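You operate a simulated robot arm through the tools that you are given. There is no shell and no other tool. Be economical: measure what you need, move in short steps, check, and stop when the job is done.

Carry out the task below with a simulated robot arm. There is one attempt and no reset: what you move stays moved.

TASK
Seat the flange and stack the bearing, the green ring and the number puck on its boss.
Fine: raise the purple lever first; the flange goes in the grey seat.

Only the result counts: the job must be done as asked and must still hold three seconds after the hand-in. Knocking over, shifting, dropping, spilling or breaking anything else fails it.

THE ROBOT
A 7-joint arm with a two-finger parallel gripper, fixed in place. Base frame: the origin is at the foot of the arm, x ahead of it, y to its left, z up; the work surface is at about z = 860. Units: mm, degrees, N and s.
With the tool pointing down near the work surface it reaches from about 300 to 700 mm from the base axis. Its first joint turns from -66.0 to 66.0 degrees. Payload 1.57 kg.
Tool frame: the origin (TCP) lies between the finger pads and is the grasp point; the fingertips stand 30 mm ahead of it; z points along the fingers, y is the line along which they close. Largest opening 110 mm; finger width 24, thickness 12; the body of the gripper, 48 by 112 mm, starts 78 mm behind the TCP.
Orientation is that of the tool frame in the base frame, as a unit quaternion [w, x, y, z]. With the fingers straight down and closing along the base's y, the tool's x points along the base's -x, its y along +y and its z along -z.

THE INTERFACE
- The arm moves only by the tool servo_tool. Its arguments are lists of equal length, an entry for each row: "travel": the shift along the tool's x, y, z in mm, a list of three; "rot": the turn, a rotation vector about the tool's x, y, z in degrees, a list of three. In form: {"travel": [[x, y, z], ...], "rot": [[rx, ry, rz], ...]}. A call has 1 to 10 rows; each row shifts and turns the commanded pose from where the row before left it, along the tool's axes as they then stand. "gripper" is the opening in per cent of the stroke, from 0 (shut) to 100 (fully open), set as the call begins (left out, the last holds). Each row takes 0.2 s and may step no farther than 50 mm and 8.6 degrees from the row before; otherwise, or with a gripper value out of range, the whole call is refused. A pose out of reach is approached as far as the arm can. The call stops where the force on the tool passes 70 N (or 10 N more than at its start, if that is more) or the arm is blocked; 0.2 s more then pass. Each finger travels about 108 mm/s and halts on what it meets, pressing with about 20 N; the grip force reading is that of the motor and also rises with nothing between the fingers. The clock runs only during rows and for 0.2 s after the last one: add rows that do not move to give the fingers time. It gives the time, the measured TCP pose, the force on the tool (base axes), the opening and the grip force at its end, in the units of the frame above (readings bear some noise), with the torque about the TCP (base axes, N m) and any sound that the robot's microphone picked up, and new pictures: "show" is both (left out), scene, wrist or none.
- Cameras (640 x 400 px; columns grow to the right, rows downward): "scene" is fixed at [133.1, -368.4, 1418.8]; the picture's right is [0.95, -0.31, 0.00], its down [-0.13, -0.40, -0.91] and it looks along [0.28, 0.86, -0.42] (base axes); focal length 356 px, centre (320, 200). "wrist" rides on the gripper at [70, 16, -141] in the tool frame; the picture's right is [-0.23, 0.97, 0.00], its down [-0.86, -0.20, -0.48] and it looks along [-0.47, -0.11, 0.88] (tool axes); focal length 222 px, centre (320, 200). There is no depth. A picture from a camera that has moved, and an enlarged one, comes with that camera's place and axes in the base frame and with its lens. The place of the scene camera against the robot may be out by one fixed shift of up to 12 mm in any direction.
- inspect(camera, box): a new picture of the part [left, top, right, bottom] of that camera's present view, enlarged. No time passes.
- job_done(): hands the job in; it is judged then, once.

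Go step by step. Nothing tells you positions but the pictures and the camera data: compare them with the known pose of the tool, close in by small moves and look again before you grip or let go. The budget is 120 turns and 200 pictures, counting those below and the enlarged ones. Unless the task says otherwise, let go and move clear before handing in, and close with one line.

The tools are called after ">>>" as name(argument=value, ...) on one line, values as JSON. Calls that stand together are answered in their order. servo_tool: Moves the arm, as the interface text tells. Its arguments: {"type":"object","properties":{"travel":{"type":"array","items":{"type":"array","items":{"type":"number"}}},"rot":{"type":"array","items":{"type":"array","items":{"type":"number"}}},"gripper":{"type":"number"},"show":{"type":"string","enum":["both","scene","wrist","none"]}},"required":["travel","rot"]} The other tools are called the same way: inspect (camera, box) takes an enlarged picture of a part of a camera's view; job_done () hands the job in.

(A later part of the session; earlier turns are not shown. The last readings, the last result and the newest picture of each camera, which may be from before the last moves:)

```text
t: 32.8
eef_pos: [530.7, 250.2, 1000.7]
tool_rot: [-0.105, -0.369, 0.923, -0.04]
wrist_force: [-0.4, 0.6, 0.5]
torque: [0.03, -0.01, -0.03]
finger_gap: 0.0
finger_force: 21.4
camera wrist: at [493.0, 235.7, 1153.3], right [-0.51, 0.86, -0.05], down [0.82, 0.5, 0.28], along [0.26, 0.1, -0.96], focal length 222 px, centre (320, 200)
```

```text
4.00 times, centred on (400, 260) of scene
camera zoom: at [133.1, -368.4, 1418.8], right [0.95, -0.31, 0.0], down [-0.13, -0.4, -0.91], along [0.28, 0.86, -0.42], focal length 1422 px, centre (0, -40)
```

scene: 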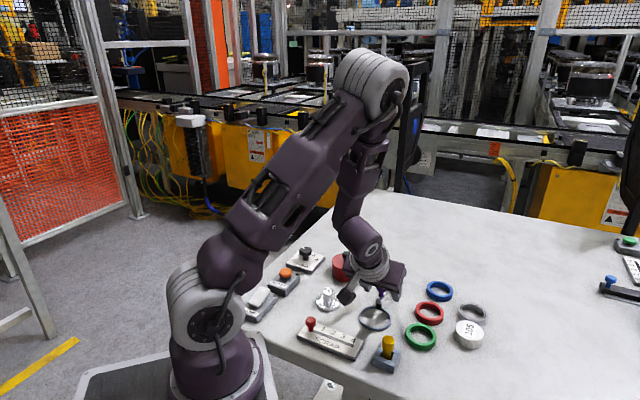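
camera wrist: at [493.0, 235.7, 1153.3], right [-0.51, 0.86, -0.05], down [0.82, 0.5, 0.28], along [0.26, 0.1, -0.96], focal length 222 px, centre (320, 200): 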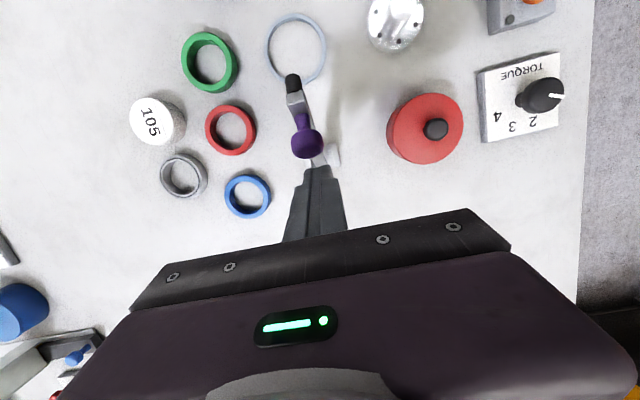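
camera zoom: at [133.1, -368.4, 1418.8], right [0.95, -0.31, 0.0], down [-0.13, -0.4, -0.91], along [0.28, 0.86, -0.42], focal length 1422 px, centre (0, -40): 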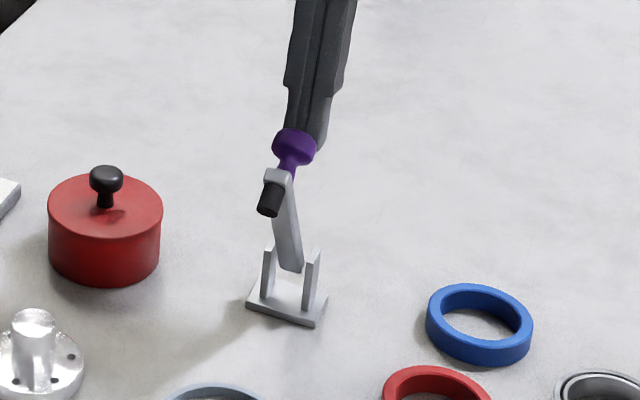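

It slipped again but falls slowly, so I swing the closed fingers round to the seat side and push the lever up from underneath.

>>> servo_tool(travel=[[15, 40, 0], [46, 0, 15], [47, 0, 14], [47, 0, 12], [5, -40, 25], [-11.4, 0, 3.7], [-11.4, 0, 3.7], [-11.4, 0, 3.7], [-11.4, 0, 3.7]], rot=[[0, -6, 0], [0, -6, 0], [0, -6, 0], [0, -6, 0], [0, -6, 0], [0, 0, 0], [0, 0, 0], [0, 0, 0], [0, 0, 0]], show="wrist")

>>> inspect(camera="scene", box=[330, 210, 450, 330])

```text
t: 34.8
eef_pos: [453.1, 173.7, 939.8]
tool_rot: [0.137, -0.366, 0.919, 0.055]
wrist_force: [1.4, -0.4, 0.2]
torque: [0.03, 0.02, 0.02]
finger_gap: 0.0
finger_force: 21.8
camera wrist: at [362.6, 111.6, 1053.2], right [-0.51, 0.86, 0.07], down [0.63, 0.32, 0.71], along [0.58, 0.41, -0.7], focal length 222 px, centre (320, 200)
```

wrist: 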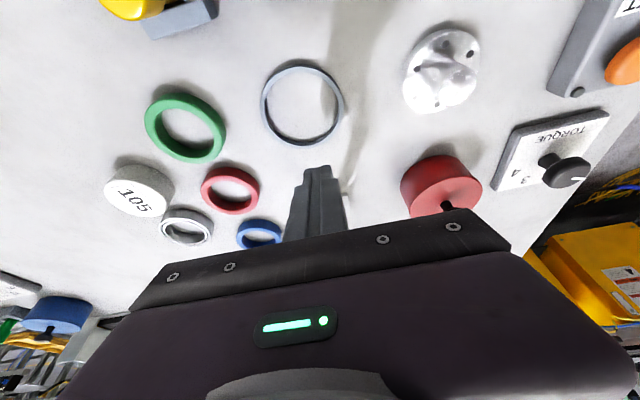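

```text
3.33 times, centred on (390, 270) of scene
camera zoom: at [133.1, -368.4, 1418.8], right [0.95, -0.31, 0.0], down [-0.13, -0.4, -0.91], along [0.28, 0.86, -0.42], focal length 1185 px, centre (87, -33)
```

zoom: 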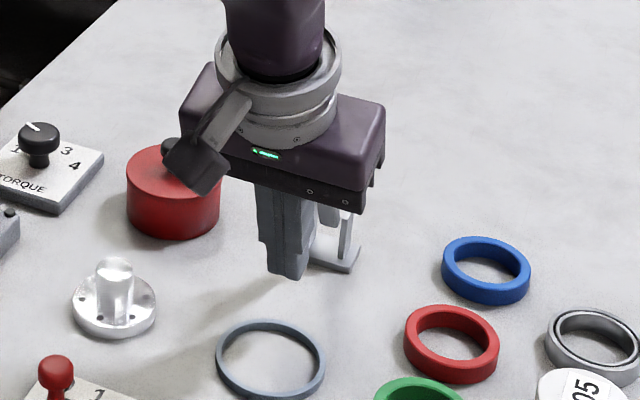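

The lever appears to be behind the fingers and still up. I keep pushing towards the hinge while rising slightly.

>>> servo_tool(travel=[[-12.6, 0, -0.5], [-12.6, 0, -0.5], [-12.6, 0, -0.5], [-12.6, 0, -0.5], [-12.6, 0, -0.5]], rot=[[0, 0, 0], [0, 0, 0], [0, 0, 0], [0, 0, 0], [0, 0, 0]], show="wrist")

>>> inspect(camera="scene", box=[340, 190, 460, 310])

```text
t: 35.7
eef_pos: [469.1, 191.3, 945.6]
tool_rot: [0.115, -0.364, 0.923, 0.05]
wrist_force: [-8.8, -9.2, -6.7]
torque: [0.35, -0.33, -0.04]
finger_gap: 0.0
finger_force: 21.6
stopped in row 4: the force on the tool passed its limit at 87 N (the readings are from after the stop); the commanded pose is now the measured one
camera wrist: at [383.8, 132.2, 1064.7], right [-0.5, 0.86, 0.06], down [0.66, 0.33, 0.68], along [0.56, 0.38, -0.73], focal length 222 px, centre (320, 200)
```

wrist: 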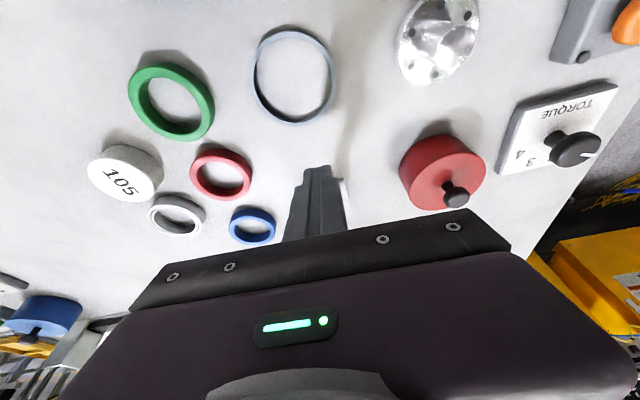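

```text
3.33 times, centred on (400, 250) of scene
camera zoom: at [132.9, -368.6, 1418.8], right [0.95, -0.31, 0.0], down [-0.13, -0.4, -0.91], along [0.28, 0.86, -0.42], focal length 1185 px, centre (53, 33)
```

zoom: 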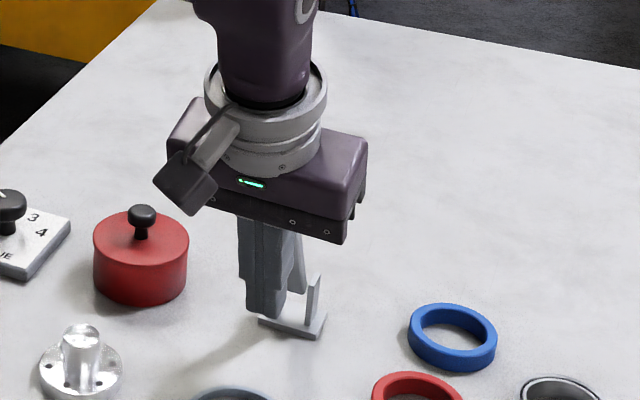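

I was pushing too fast for the damped lever (force stop). I continue slowly, along the tangent.

>>> servo_tool(travel=[[-3.5, 0, -1.7], [-3.5, 0, -1.7], [-3.5, 0, -1.7], [-3.5, 0, -1.7], [-3.5, 0, -1.7], [-3.5, 0, -1.7], [-3.5, 0, -1.7], [-3.5, 0, -1.7]], rot=[[0, 0, 0], [0, 0, 0], [0, 0, 0], [0, 0, 0], [0, 0, 0], [0, 0, 0], [0, 0, 0], [0, 0, 0]], show="none")

>>> inspect(camera="scene", box=[340, 190, 460, 310])

```text
t: 36.4
eef_pos: [468.2, 189.9, 946.1]
tool_rot: [0.101, -0.363, 0.925, 0.046]
wrist_force: [-6.5, -8.3, 0.0]
torque: [0.29, -0.19, -0.02]
finger_gap: 0.2
finger_force: 21.2
stopped in row 3: the force on the tool passed its limit at 73 N (the readings are from after the stop); the commanded pose is now the measured one
```

```text
3.33 times, centred on (400, 250) of scene
camera zoom: at [133.0, -368.6, 1418.8], right [0.95, -0.31, 0.0], down [-0.13, -0.4, -0.91], along [0.28, 0.86, -0.42], focal length 1185 px, centre (53, 33)
```

zoom: 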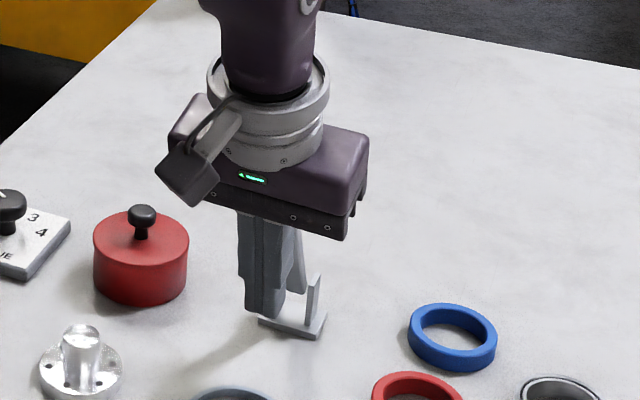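

Something blocks hard. I back off a little to see the lever's state.

>>> servo_tool(travel=[[30, 0, 0], [40, 0, 0]], rot=[[0, 0, 0], [0, 0, 0]])

>>> inspect(camera="scene", box=[340, 210, 460, 330])

```text
t: 37.0
eef_pos: [418.6, 145.7, 932.1]
tool_rot: [0.103, -0.363, 0.925, 0.047]
wrist_force: [-0.3, -0.5, -0.3]
torque: [0.03, 0.0, 0.01]
finger_gap: 0.0
finger_force: 20.6
camera wrist: at [335.9, 88.2, 1053.2], right [-0.5, 0.86, 0.06], down [0.67, 0.34, 0.66], along [0.55, 0.37, -0.75], focal length 222 px, centre (320, 200)
```

scene: 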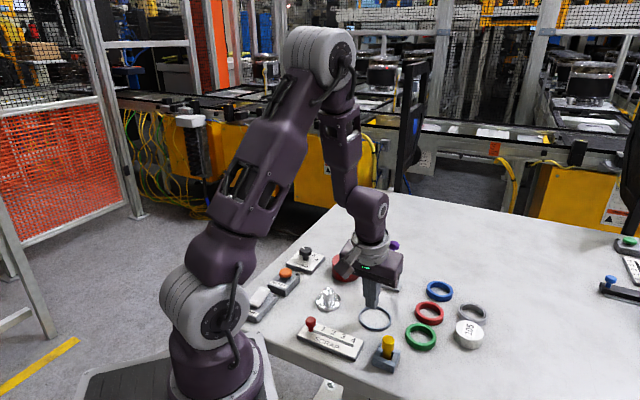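
wrist: 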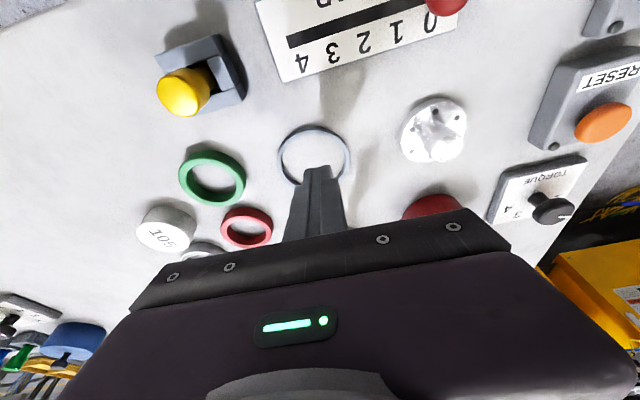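

```text
3.33 times, centred on (400, 270) of scene
camera zoom: at [133.1, -368.4, 1418.8], right [0.95, -0.31, 0.0], down [-0.13, -0.4, -0.91], along [0.28, 0.86, -0.42], focal length 1185 px, centre (53, -33)
```

zoom: 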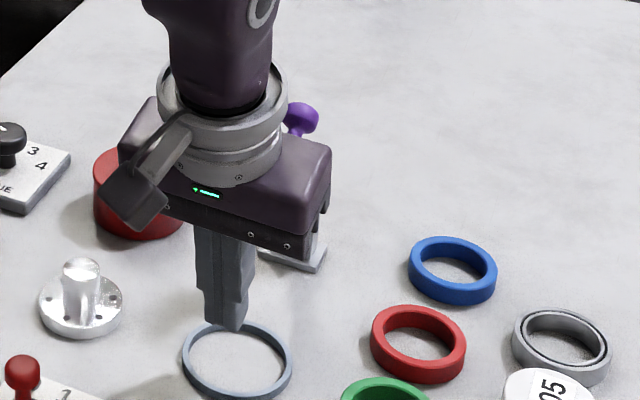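

The purple knob now stands behind, seemingly past vertical. I move clear and check that it stays.

>>> servo_tool(travel=[[30, 0, 0], [40, 0, -25], [40, 0, -25], [0, 0, 0], [0, 0, 0], [0, 0, 0]], rot=[[0, 0, 0], [0, 6.2, 0], [0, 6.2, 0], [0, 0, 0], [0, 0, 0], [0, 0, 0]])

>>> inspect(camera="scene", box=[340, 210, 460, 330])

```text
t: 38.4
eef_pos: [332.5, 64.3, 959.3]
tool_rot: [0.002, -0.366, 0.931, 0.008]
wrist_force: [-0.5, 0.0, -0.3]
torque: [-0.02, -0.03, -0.03]
finger_gap: 0.0
finger_force: 20.8
camera wrist: at [271.0, 26.9, 1100.2], right [-0.5, 0.87, 0.01], down [0.76, 0.43, 0.49], along [0.42, 0.25, -0.87], focal length 222 px, centre (320, 200)
```

scene: 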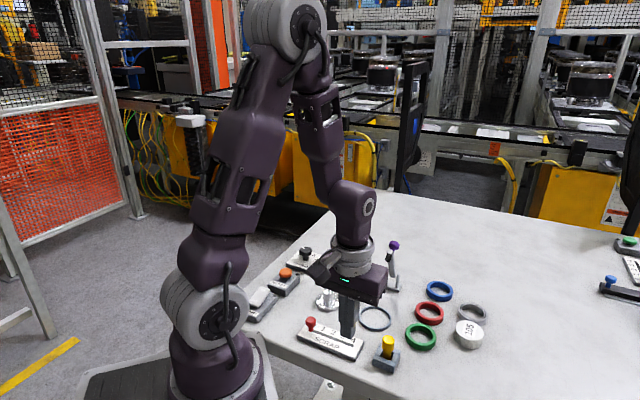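
wrist: 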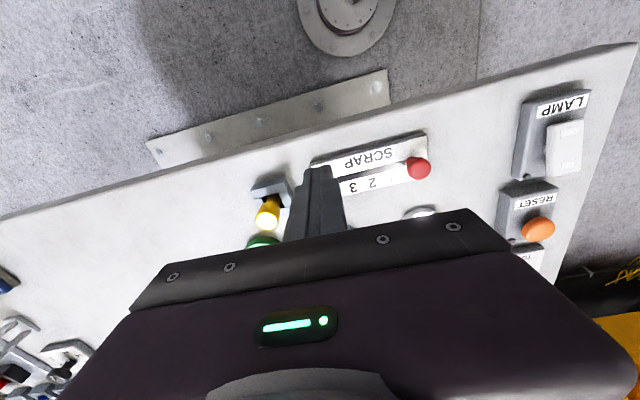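

```text
3.33 times, centred on (400, 270) of scene
camera zoom: at [133.1, -368.4, 1418.8], right [0.95, -0.31, 0.0], down [-0.13, -0.4, -0.91], along [0.28, 0.86, -0.42], focal length 1185 px, centre (53, -33)
```

zoom: 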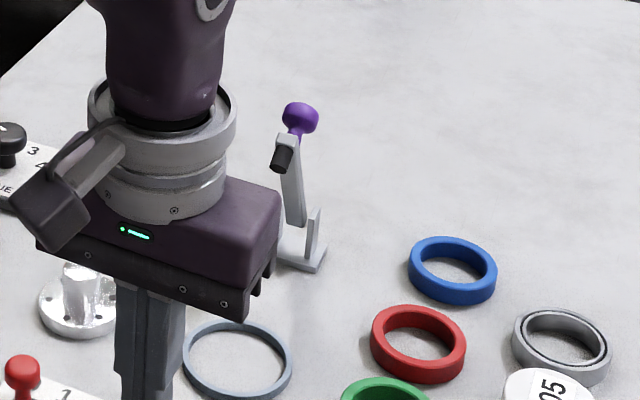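

The lever stays up. Next I move over the flange (about 353,232) to measure it.

>>> servo_tool(travel=[[0, 0, -50], [0, 0, -50], [-32.6, 26.9, 0], [-32.6, 26.9, 0], [-32.6, 26.9, 0], [-32.6, 26.9, 0], [0, 0, 0]], rot=[[0, 0, 0], [0, 0, 0], [0, 0, 0], [0, 0, 0], [0, 0, 0], [0, 0, 0], [0, 0, 0]], gripper=50)

>>> inspect(camera="wrist", box=[240, 80, 400, 240])

>>> inspect(camera="scene", box=[350, 220, 510, 360])

```text
t: 40.0
eef_pos: [357.3, 231.4, 1063.0]
tool_rot: [0.004, -0.366, 0.931, 0.007]
wrist_force: [0.7, 0.3, -0.4]
torque: [-0.01, 0.04, -0.01]
finger_gap: 55.1
finger_force: 0.1
camera wrist: at [293.9, 192.7, 1203.5], right [-0.5, 0.87, 0.01], down [0.76, 0.43, 0.49], along [0.42, 0.25, -0.87], focal length 222 px, centre (320, 200)
```

scene: 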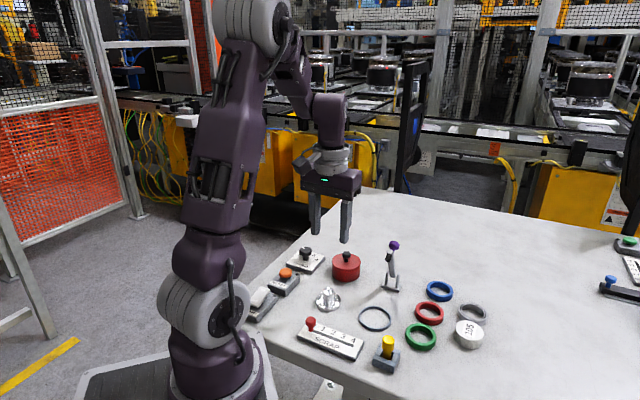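
wrist: 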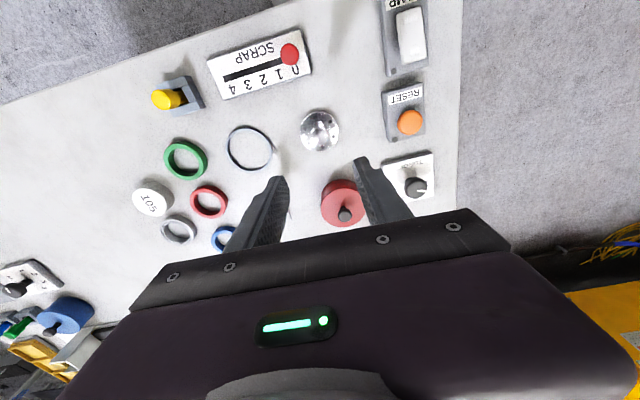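

```text
2.50 times, centred on (320, 160) of wrist
camera zoom: at [293.9, 192.7, 1203.5], right [-0.5, 0.87, 0.01], down [0.76, 0.43, 0.49], along [0.42, 0.25, -0.87], focal length 555 px, centre (320, 300)
```

zoom: 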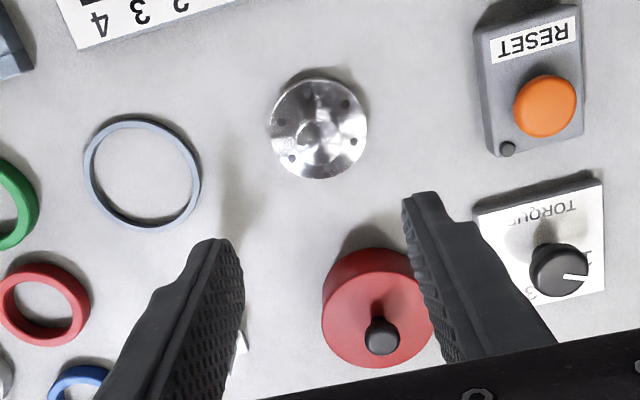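

```text
2.86 times, centred on (430, 290) of scene
camera zoom: at [133.1, -368.4, 1418.8], right [0.95, -0.31, 0.0], down [-0.13, -0.4, -0.91], along [0.28, 0.86, -0.42], focal length 1016 px, centre (6, -57)
```

zoom: 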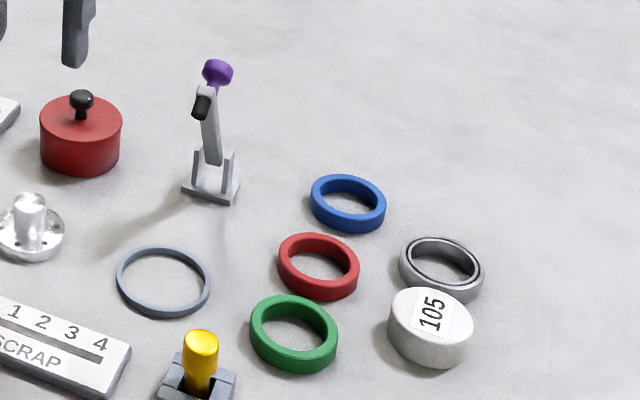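

I level the tool, centre over the flange and go down to look closer.

>>> servo_tool(travel=[[0, 0, 0], [2.1, 1.7, 34], [0, 0, 34], [0, 0, 34], [0, 0, 0], [0, 0, 0]], rot=[[0.67, 0.63, 0], [0, 0, 0], [0, 0, 0], [0, 0, 0], [0, 0, 0], [0, 0, 0]], show="wrist")

>>> inspect(camera="wrist", box=[250, 70, 390, 210])

```text
t: 41.4
eef_pos: [353.4, 230.0, 961.2]
tool_rot: [0.0, -0.367, 0.93, 0.0]
wrist_force: [0.1, -0.5, -0.6]
torque: [-0.01, -0.02, -0.01]
finger_gap: 55.2
finger_force: 0.0
camera wrist: at [290.4, 194.1, 1102.1], right [-0.5, 0.87, 0.0], down [0.76, 0.44, 0.48], along [0.42, 0.24, -0.88], focal length 222 px, centre (320, 200)
```

wrist: 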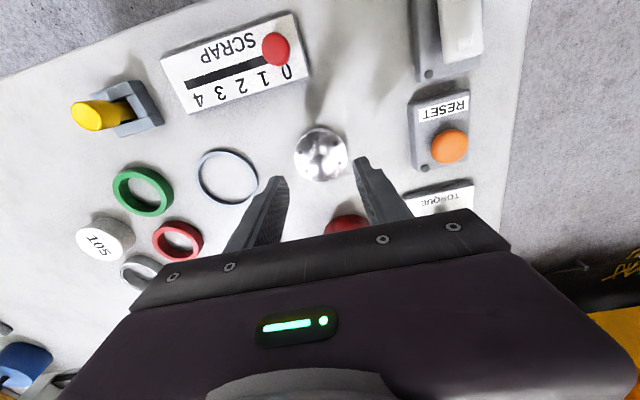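

```text
2.86 times, centred on (320, 140) of wrist
camera zoom: at [290.4, 194.1, 1102.1], right [-0.5, 0.87, 0.0], down [0.76, 0.44, 0.48], along [0.42, 0.24, -0.88], focal length 635 px, centre (320, 371)
```

zoom: 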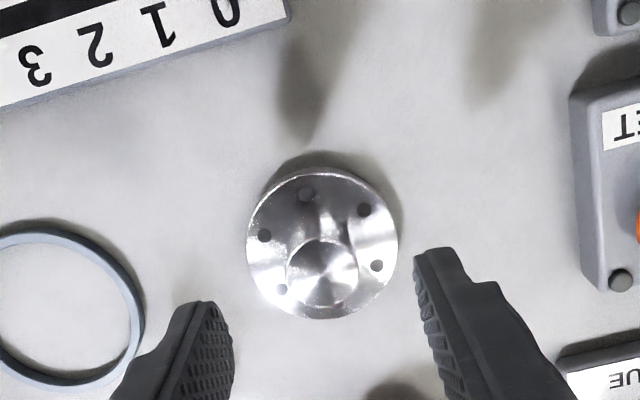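

Flange centre (353.9,231.3), boss top z≈899, diameter ~24. Descending on the boss, then gripping.

>>> servo_tool(travel=[[-1.2, 0.6, 20], [0, 0, 20], [0, 0, 17], [0, 0, 0], [0, 0, 0]], rot=[[0, 0, 0], [0, 0, 0], [0, 0, 0], [0, 0, 0], [0, 0, 0]], show="wrist")

```text
t: 42.6
eef_pos: [353.7, 233.5, 904.1]
tool_rot: [0.0, -0.366, 0.931, 0.0]
wrist_force: [1.2, 0.3, 0.2]
torque: [-0.02, 0.03, 0.04]
finger_gap: 54.9
finger_force: 0.1
camera wrist: at [291.9, 197.6, 1044.3], right [-0.5, 0.87, 0.0], down [0.76, 0.44, 0.48], along [0.42, 0.24, -0.88], focal length 222 px, centre (320, 200)
```

wrist: 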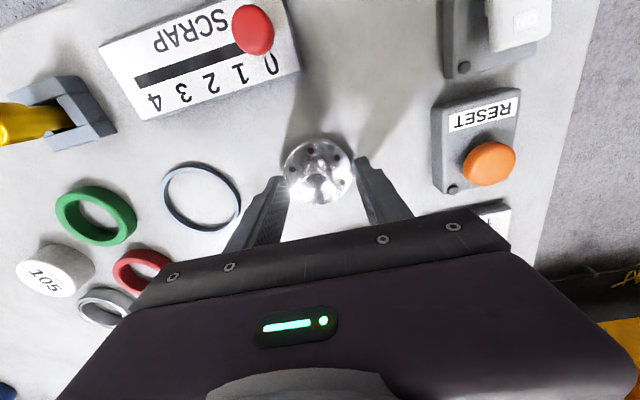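

>>> servo_tool(travel=[[0, 0, 0], [0, 0, 0], [0, 0, 0], [0, 0, 0]], rot=[[0, 0, 0], [0, 0, 0], [0, 0, 0], [0, 0, 0]], gripper=0, show="none")

>>> inspect(camera="wrist", box=[250, 110, 390, 250])

```text
t: 43.6
eef_pos: [353.8, 234.2, 902.9]
tool_rot: [0.0, -0.365, 0.931, 0.0]
wrist_force: [0.4, -1.3, 0.3]
torque: [-0.05, 0.01, 0.0]
finger_gap: 25.2
finger_force: 20.1
```

```text
2.86 times, centred on (320, 180) of wrist
camera zoom: at [291.9, 197.6, 1044.4], right [-0.5, 0.87, 0.0], down [0.76, 0.44, 0.48], along [0.42, 0.24, -0.88], focal length 635 px, centre (320, 257)
```

zoom: 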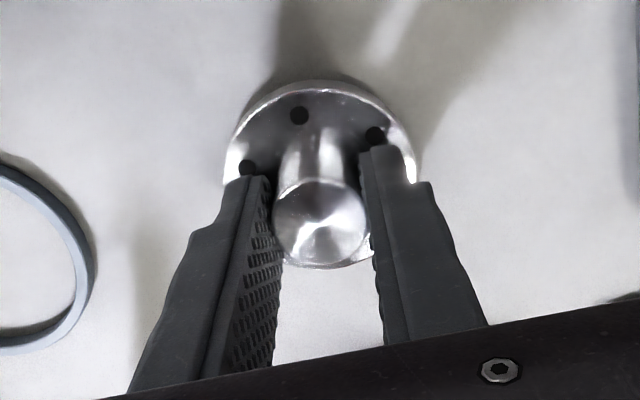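

Boss gripped (25 mm). I lift it and carry it to above the seat at about (433.4,150.8).

>>> servo_tool(travel=[[0, 0, -20], [0, 0, -30], [-1, -29, 0], [-1, -29, 0], [-1, -29, 0], [-0.7, -28, 0], [0, 0, 15], [0, 0, 0], [0, 0, 0]], rot=[[0, 0, 0], [0, 0, 0], [0, 0, 0], [0, 0, 0], [0, 0, 0], [0, 0, 0], [0, 0, 0], [0, 0, 0], [0, 0, 0]])

>>> inspect(camera="wrist", box=[250, 80, 390, 220])

```text
t: 45.6
eef_pos: [434.7, 150.2, 940.5]
tool_rot: [0.0, -0.366, 0.931, 0.0]
wrist_force: [-0.1, -0.7, -0.1]
torque: [-0.02, 0.0, 0.04]
finger_gap: 0.0
finger_force: 20.5
camera wrist: at [372.2, 114.7, 1081.1], right [-0.5, 0.87, 0.0], down [0.76, 0.44, 0.48], along [0.42, 0.24, -0.88], focal length 222 px, centre (320, 200)
```

scene: 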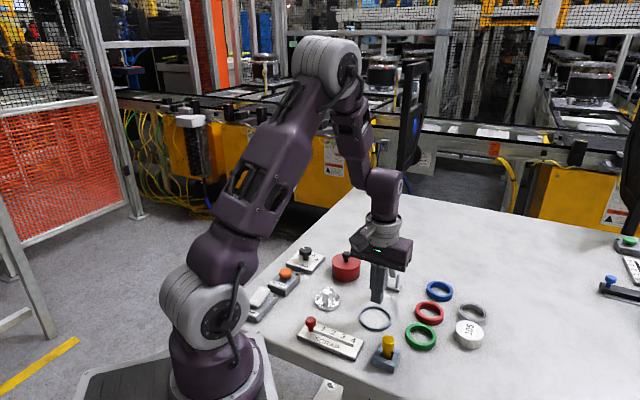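
wrist: 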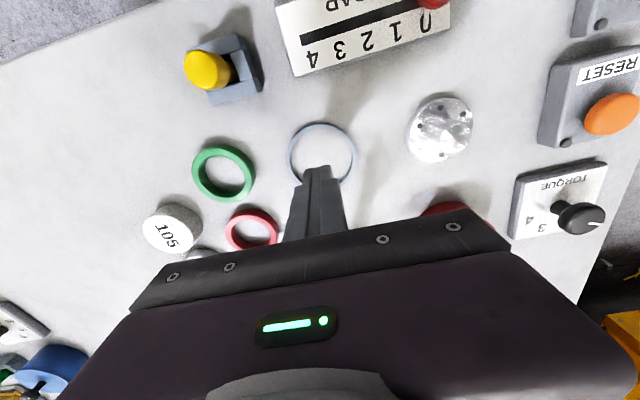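

```text
2.86 times, centred on (320, 150) of wrist
camera zoom: at [372.2, 114.7, 1081.1], right [-0.5, 0.87, 0.0], down [0.76, 0.44, 0.48], along [0.42, 0.24, -0.88], focal length 635 px, centre (320, 343)
```

zoom: 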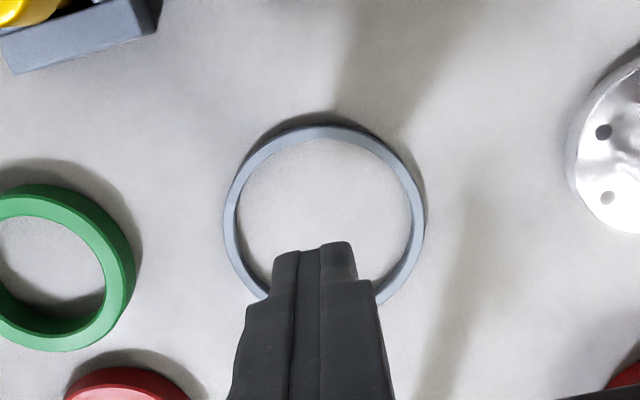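

The flange slipped out of the grip and stayed upright near its spot. I go back, re-measure, and grip lower and lift slowly.

>>> servo_tool(travel=[[0, 0, -20], [1, 29, 0], [1, 29, 0], [1, 29, 0], [0.7, 28, 0], [0, 0, 0], [0, 0, 0]], rot=[[0, 0, 0], [0, 0, 0], [0, 0, 0], [0, 0, 0], [0, 0, 0], [0, 0, 0], [0, 0, 0]], gripper=50, show="none")

>>> inspect(camera="wrist", box=[250, 70, 390, 210])

>>> inspect(camera="scene", box=[290, 260, 370, 330])

```text
t: 47.2
eef_pos: [353.5, 232.9, 960.4]
tool_rot: [0.0, -0.366, 0.93, 0.0]
wrist_force: [-0.2, -0.1, 0.3]
torque: [0.03, -0.02, 0.03]
finger_gap: 55.1
finger_force: 0.0
```

```text
2.86 times, centred on (320, 140) of wrist
camera zoom: at [291.5, 196.4, 1100.4], right [-0.5, 0.87, 0.0], down [0.76, 0.44, 0.48], along [0.42, 0.24, -0.88], focal length 635 px, centre (320, 371)
```

zoom: 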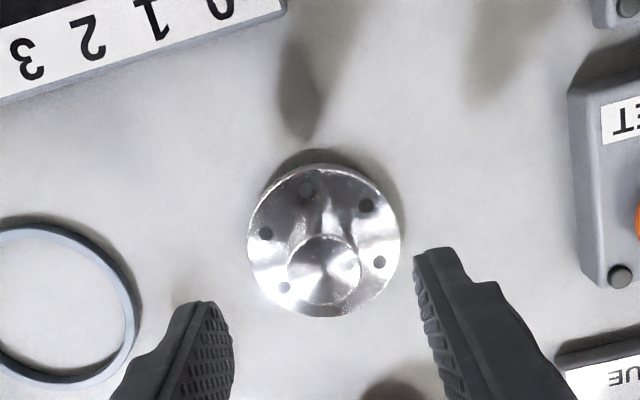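

```text
5.71 times, centred on (330, 295) of scene
camera zoom: at [133.1, -368.4, 1418.8], right [0.95, -0.31, 0.0], down [-0.13, -0.4, -0.91], along [0.28, 0.86, -0.42], focal length 2031 px, centre (263, -343)
```

zoom: 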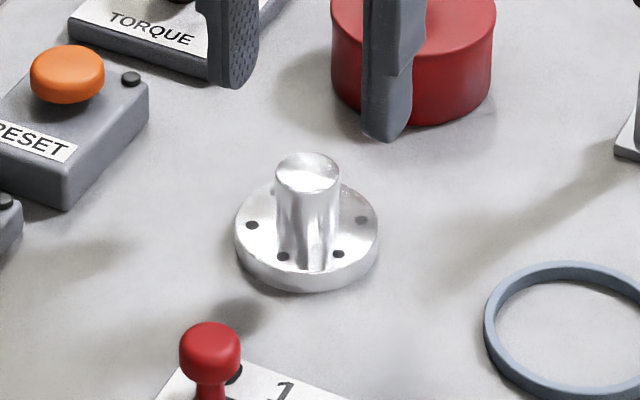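

>>> servo_tool(travel=[[-0.8, 0.7, 20], [0, 0, 20], [0, 0, 20], [0, 0, 0], [0, 0, 0]], rot=[[0, 0, 0], [0, 0, 0], [0, 0, 0], [0, 0, 0], [0, 0, 0]], show="none")

>>> servo_tool(travel=[[0, 0, 0], [0, 0, 0], [0, 0, 0], [0, 0, 0], [0, 0, 0], [0, 0, 0]], rot=[[0, 0, 0], [0, 0, 0], [0, 0, 0], [0, 0, 0], [0, 0, 0], [0, 0, 0]], gripper=0, show="none")

>>> servo_tool(travel=[[0, 0, -1], [0, 0, -2], [0, 0, -2], [0, 0, -2], [0, 0, -2]], rot=[[0, 0, 0], [0, 0, 0], [0, 0, 0], [0, 0, 0], [0, 0, 0]], show="wrist")

>>> inspect(camera="scene", box=[290, 260, 370, 330])

```text
t: 48.4
eef_pos: [354.1, 232.6, 899.4]
tool_rot: [0.002, -0.366, 0.931, 0.0]
wrist_force: [-4.7, -5.6, 22.8]
torque: [0.31, 0.48, 0.16]
finger_gap: 55.4
finger_force: 0.3
stopped in row 5: the force on the tool passed its limit at 73 N (the readings are from after the stop); the commanded pose is now the measured one
```

```text
t: 49.8
eef_pos: [355.3, 234.0, 899.7]
tool_rot: [0.004, -0.366, 0.931, 0.001]
wrist_force: [3.7, 12.3, 42.3]
torque: [0.35, -0.07, -0.04]
finger_gap: 25.1
finger_force: 19.5
```

```text
t: 51.0
eef_pos: [355.4, 233.3, 907.3]
tool_rot: [0.001, -0.366, 0.93, 0.0]
wrist_force: [0.1, 0.4, -2.4]
torque: [0.01, -0.01, -0.02]
finger_gap: 25.2
finger_force: 20.1
camera wrist: at [292.0, 197.1, 1049.9], right [-0.5, 0.87, 0.0], down [0.76, 0.44, 0.48], along [0.42, 0.24, -0.88], focal length 222 px, centre (320, 200)
```

wrist: 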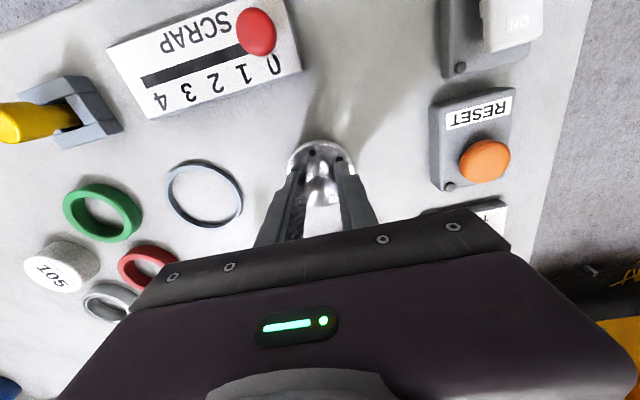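

```text
5.71 times, centred on (330, 295) of scene
camera zoom: at [133.1, -368.4, 1418.8], right [0.95, -0.31, 0.0], down [-0.13, -0.4, -0.91], along [0.28, 0.86, -0.42], focal length 2031 px, centre (263, -343)
```

zoom: 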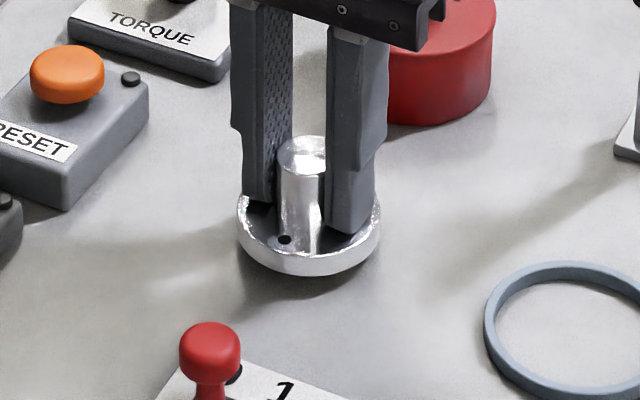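

The flange is lifting now (about 2.4 N). I raise it slowly and carry it gently towards the seat.

>>> servo_tool(travel=[[0, 0, -3], [0, 0, -4], [0, 0, -5], [0, 0, -5], [0, 0, -4], [0, -3, 0], [0, -6, 0], [-0.5, -9, 0], [-0.5, -10, 0], [-0.5, -10, 0]], rot=[[0, 0, 0], [0, 0, 0], [0, 0, 0], [0, 0, 0], [0, 0, 0], [0, 0, 0], [0, 0, 0], [0, 0, 0], [0, 0, 0], [0, 0, 0]], show="wrist")

```text
t: 53.1
eef_pos: [380.1, 206.0, 929.4]
tool_rot: [0.002, -0.365, 0.931, 0.0]
wrist_force: [0.0, 0.0, -2.6]
torque: [-0.01, 0.01, 0.02]
finger_gap: 25.3
finger_force: 20.3
camera wrist: at [317.8, 170.9, 1070.4], right [-0.5, 0.87, 0.0], down [0.76, 0.44, 0.48], along [0.42, 0.24, -0.88], focal length 222 px, centre (320, 200)
```

wrist: 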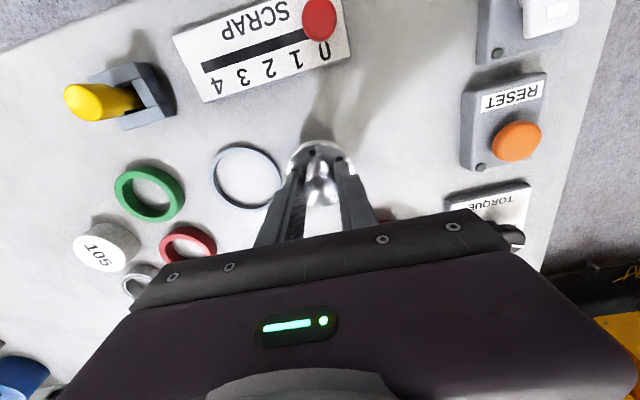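

>>> servo_tool(travel=[[-0.3, -9.5, 0], [-0.3, -10, 0], [-0.4, -10, 0], [-0.4, -10, 0], [-0.4, -10, 0], [-0.4, -10, 0], [-0.4, -9, 0], [-0.3, -6, 0], [0, -2, 0], [0, 0, 0]], rot=[[0, 0, 0], [0, 0, 0], [0, 0, 0], [0, 0, 0], [0, 0, 0], [0, 0, 0], [0, 0, 0], [0, 0, 0], [0, 0, 0], [0, 0, 0]], show="none")

>>> inspect(camera="wrist", box=[260, 110, 380, 230])

>>> inspect(camera="scene", box=[340, 260, 420, 340])

```text
t: 55.4
eef_pos: [435.8, 154.6, 930.1]
tool_rot: [0.002, -0.366, 0.931, 0.001]
wrist_force: [-0.4, 0.4, -2.8]
torque: [-0.01, 0.03, 0.04]
finger_gap: 25.2
finger_force: 20.0
```

```text
3.33 times, centred on (320, 170) of wrist
camera zoom: at [372.7, 117.5, 1070.9], right [-0.5, 0.87, 0.0], down [0.76, 0.44, 0.48], along [0.42, 0.24, -0.88], focal length 740 px, centre (320, 300)
```

zoom: 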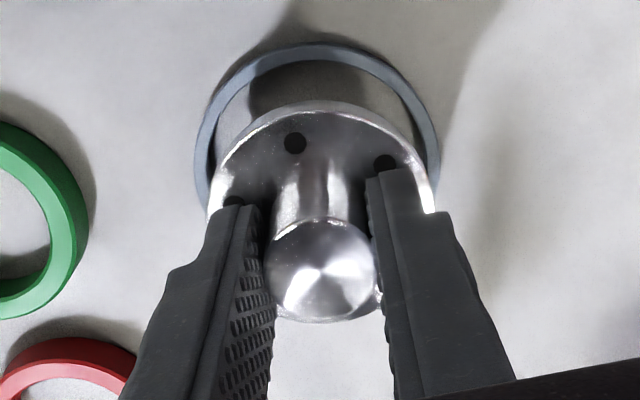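

```text
5.00 times, centred on (380, 300) of scene
camera zoom: at [133.1, -368.4, 1418.8], right [0.95, -0.31, 0.0], down [-0.13, -0.4, -0.91], along [0.28, 0.86, -0.42], focal length 1777 px, centre (20, -300)
```

zoom: 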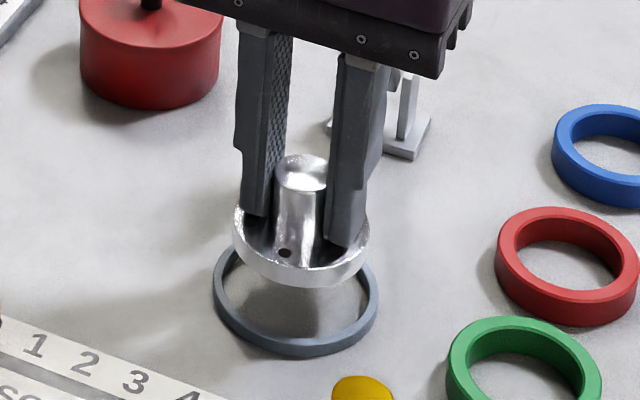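

Held firmly. In the tool frame the seat is about (+1.4,−1) mm from the flange axis; I correct and lower to just above the ring.

>>> servo_tool(travel=[[1.4, -1, 2], [0, 0, 4], [0, 0, 5], [0, 0, 4], [0, 0, 0], [0, 0, 0]], rot=[[0, 0, 0], [0, 0, 0], [0, 0, 0], [0, 0, 0], [0, 0, 0], [0, 0, 0]], show="none")

>>> inspect(camera="wrist", box=[270, 110, 370, 210])

>>> inspect(camera="scene", box=[345, 270, 405, 340])

```text
t: 56.8
eef_pos: [435.2, 149.8, 915.4]
tool_rot: [0.002, -0.365, 0.931, 0.001]
wrist_force: [-0.4, -1.4, -3.2]
torque: [-0.01, -0.01, 0.01]
finger_gap: 25.6
finger_force: 20.4
```

```text
4.00 times, centred on (320, 160) of wrist
camera zoom: at [372.2, 114.7, 1056.4], right [-0.5, 0.87, 0.0], down [0.76, 0.44, 0.48], along [0.42, 0.24, -0.88], focal length 888 px, centre (320, 360)
```

zoom: 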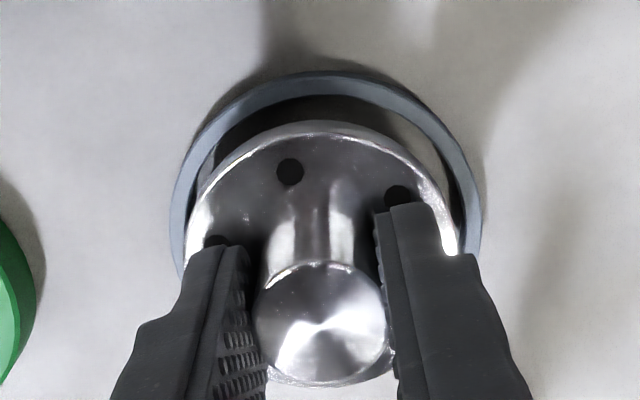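

```text
5.71 times, centred on (375, 305) of scene
camera zoom: at [133.1, -368.4, 1418.8], right [0.95, -0.31, 0.0], down [-0.13, -0.4, -0.91], along [0.28, 0.86, -0.42], focal length 2031 px, centre (6, -400)
```

zoom: 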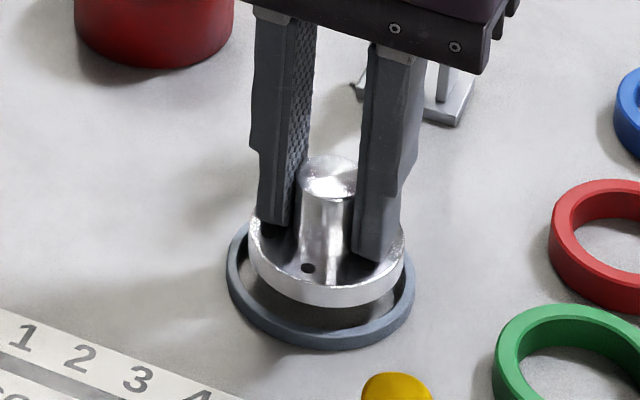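

>>> inspect(camera="scene", box=[362, 294, 402, 334])

>>> inspect(camera="wrist", box=[290, 120, 350, 180])

```text
10.00 times, centred on (382, 314) of scene
camera zoom: at [133.1, -368.4, 1418.8], right [0.95, -0.31, 0.0], down [-0.13, -0.4, -0.91], along [0.28, 0.86, -0.42], focal length 3555 px, centre (-300, -940)
```

zoom: 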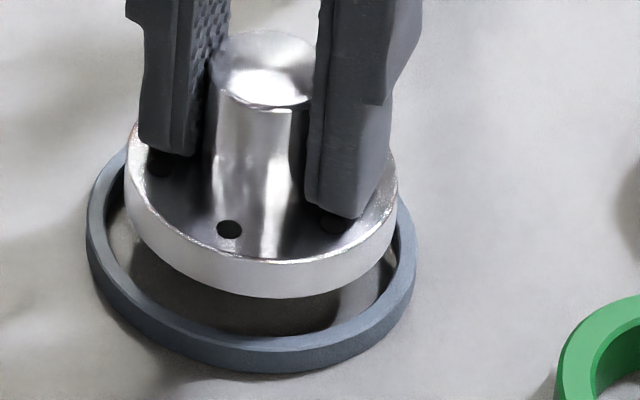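

```text
6.67 times, centred on (320, 150) of wrist
camera zoom: at [372.2, 114.7, 1056.4], right [-0.5, 0.87, 0.0], down [0.76, 0.44, 0.48], along [0.42, 0.24, -0.88], focal length 1481 px, centre (320, 533)
```

zoom: 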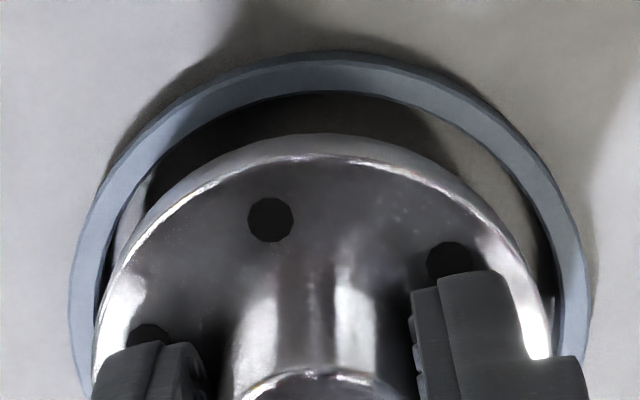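

Both views say the flange must go about 1 mm in +y; clearance is about 2 mm all round. I correct and lower slowly into the seat.

>>> servo_tool(travel=[[0.4, 1.1, 0], [0, 0, 3], [0, 0, 3], [0, 0, 3], [0, 0, 0]], rot=[[0, 0, 0], [0, 0, 0], [0, 0, 0], [0, 0, 0], [0, 0, 0]], show="none")

>>> inspect(camera="scene", box=[362, 294, 402, 334])

```text
t: 58.0
eef_pos: [435.2, 150.9, 904.8]
tool_rot: [0.001, -0.366, 0.931, 0.001]
wrist_force: [-0.1, 0.7, -3.0]
torque: [0.01, 0.0, -0.01]
finger_gap: 25.3
finger_force: 19.8
```

```text
10.00 times, centred on (382, 314) of scene
camera zoom: at [133.1, -368.4, 1418.8], right [0.95, -0.31, 0.0], down [-0.13, -0.4, -0.91], along [0.28, 0.86, -0.42], focal length 3555 px, centre (-300, -940)
```

zoom: 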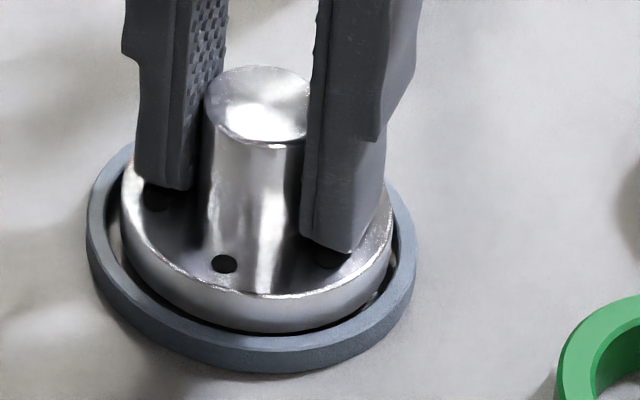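

It's inside the ring. Lowering the last few millimetres.

>>> servo_tool(travel=[[0.3, 0.4, 2], [0, 0, 1.5], [0, 0, 1], [0, 0, 0]], rot=[[0, 0, 0], [0, 0, 0], [0, 0, 0], [0, 0, 0]], show="none")

>>> inspect(camera="scene", box=[362, 294, 402, 334])

```text
t: 59.0
eef_pos: [433.8, 151.8, 901.7]
tool_rot: [0.002, -0.366, 0.931, 0.001]
wrist_force: [0.3, 0.6, -2.8]
torque: [0.0, 0.02, 0.03]
finger_gap: 25.2
finger_force: 19.9
```

```text
10.00 times, centred on (382, 314) of scene
camera zoom: at [133.1, -368.4, 1418.8], right [0.95, -0.31, 0.0], down [-0.13, -0.4, -0.91], along [0.28, 0.86, -0.42], focal length 3555 px, centre (-300, -940)
```

zoom: 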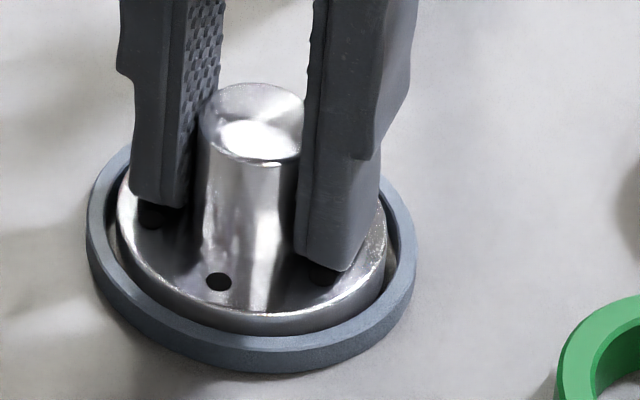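

>>> servo_tool(travel=[[0, 0, 0.8], [0, 0, 0.8], [0, 0, 0]], rot=[[0, 0, 0], [0, 0, 0], [0, 0, 0]], show="none")

```text
t: 59.8
eef_pos: [434.3, 150.7, 900.5]
tool_rot: [0.002, -0.365, 0.931, -0.001]
wrist_force: [-0.9, -3.3, 18.1]
torque: [-0.23, 0.24, -0.04]
finger_gap: 25.4
finger_force: 19.6
```

Seated (contact felt). I open only slightly, rise straight up, and check.

>>> servo_tool(travel=[[0, 0, 0], [0, 0, 0], [0, 0, -10], [0, 0, -25], [0, 0, -25], [0, 0, -25], [0, 0, 0]], rot=[[0, 0, 0], [0, 0, 0], [0, 0, 0], [0, 0, 0], [0, 0, 0], [0, 0, 0], [0, 0, 0]], gripper=31)

>>> inspect(camera="wrist", box=[240, 70, 400, 230])

>>> inspect(camera="scene", box=[362, 294, 402, 334])

```text
t: 61.4
eef_pos: [433.4, 152.7, 982.9]
tool_rot: [0.002, -0.367, 0.93, 0.0]
wrist_force: [0.9, 0.4, 0.0]
torque: [0.01, 0.01, 0.01]
finger_gap: 34.0
finger_force: 0.0
camera wrist: at [371.5, 115.8, 1125.6], right [-0.5, 0.87, 0.0], down [0.76, 0.43, 0.48], along [0.42, 0.24, -0.88], focal length 222 px, centre (320, 200)
```

scene: 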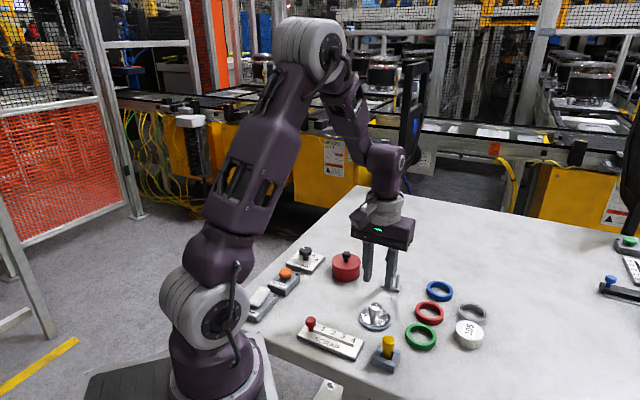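
wrist: 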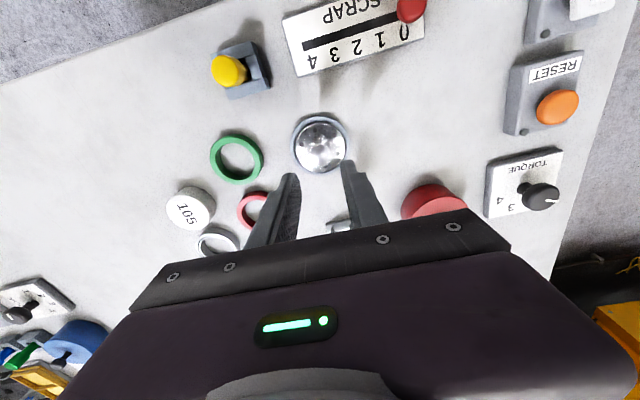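

```text
2.50 times, centred on (320, 150) of wrist
camera zoom: at [371.5, 115.8, 1125.6], right [-0.5, 0.87, 0.0], down [0.76, 0.43, 0.48], along [0.42, 0.24, -0.88], focal length 555 px, centre (320, 325)
```

zoom: 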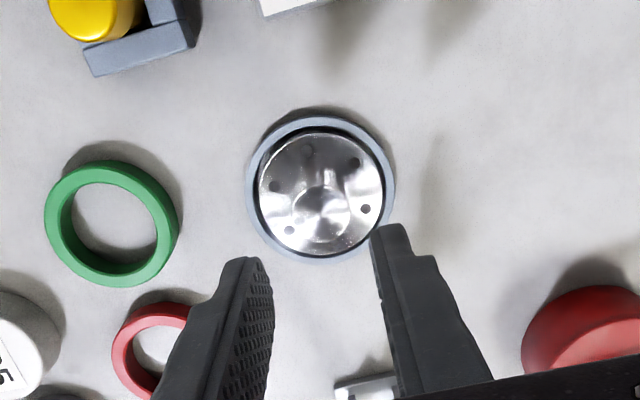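

```text
10.00 times, centred on (382, 314) of scene
camera zoom: at [133.1, -368.4, 1418.8], right [0.95, -0.31, 0.0], down [-0.13, -0.4, -0.91], along [0.28, 0.86, -0.42], focal length 3555 px, centre (-300, -940)
```

zoom: 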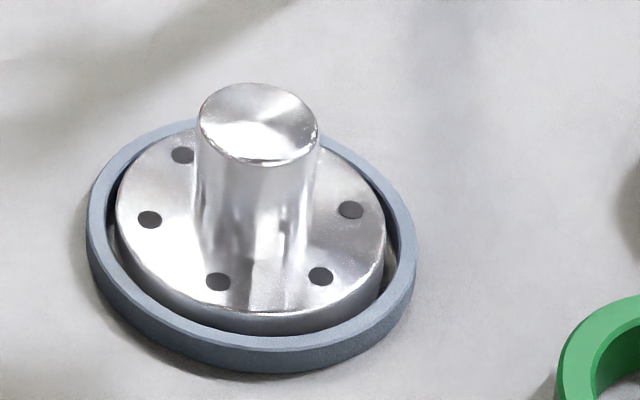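

The flange is nicely seated. Next the bearing, estimated at (640,93); I move above it to measure.

>>> servo_tool(travel=[[0, 0, -40], [-22, -36.9, 0], [-22, -36.9, 0], [-22, -36.9, 0], [-22, -36.9, 0], [-22, -36.9, 0], [0, 0, 0], [0, 0, 0]], rot=[[0, 0, 0], [0, 0, 0], [0, 0, 0], [0, 0, 0], [0, 0, 0], [0, 0, 0], [0, 0, 0], [0, 0, 0]], gripper=80, show="wrist")

>>> inspect(camera="wrist", box=[220, 60, 420, 220])

```text
t: 63.1
eef_pos: [638.6, 87.8, 1024.9]
tool_rot: [0.001, -0.365, 0.931, 0.0]
wrist_force: [0.0, 0.2, 0.4]
torque: [-0.03, -0.01, -0.03]
finger_gap: 88.0
finger_force: 0.1
camera wrist: at [575.3, 53.1, 1166.6], right [-0.5, 0.87, 0.0], down [0.76, 0.44, 0.48], along [0.42, 0.24, -0.88], focal length 222 px, centre (320, 200)
```

wrist: 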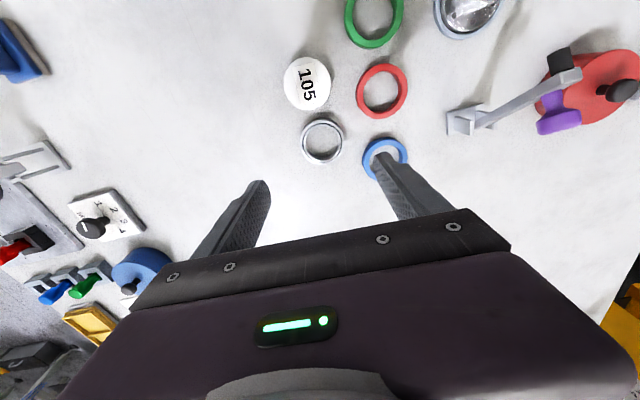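

```text
2.50 times, centred on (320, 140) of wrist
camera zoom: at [575.3, 53.1, 1166.6], right [-0.5, 0.87, 0.0], down [0.76, 0.44, 0.48], along [0.42, 0.24, -0.88], focal length 555 px, centre (320, 350)
```

zoom: 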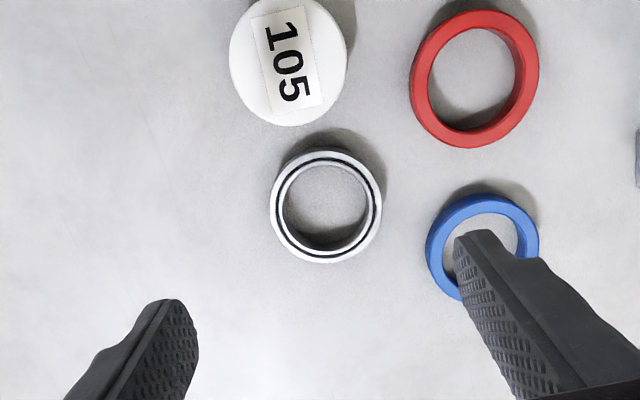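

Bearing is at tool offset (−3.6,1.9), outer ~59, bore ~44 mm. I descend around it.

>>> servo_tool(travel=[[-3.6, 1.9, 30], [0, 0, 40], [0, 0, 30], [0, 0, 0], [0, 0, 0]], rot=[[0, 0, 0], [0, 0, 0], [0, 0, 0], [0, 0, 0], [0, 0, 0]], gripper=72, show="none")

>>> inspect(camera="wrist", box=[220, 80, 420, 240])

```text
t: 64.3
eef_pos: [640.4, 94.7, 925.0]
tool_rot: [0.002, -0.366, 0.931, 0.0]
wrist_force: [-0.3, 0.1, -0.3]
torque: [0.03, -0.01, 0.02]
finger_gap: 79.3
finger_force: 0.1
```

```text
2.50 times, centred on (320, 160) of wrist
camera zoom: at [577.3, 58.9, 1065.5], right [-0.5, 0.87, 0.0], down [0.76, 0.44, 0.48], along [0.42, 0.24, -0.88], focal length 555 px, centre (320, 300)
```

zoom: 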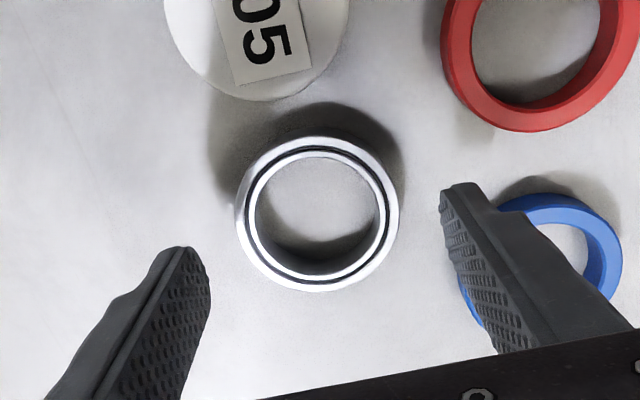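

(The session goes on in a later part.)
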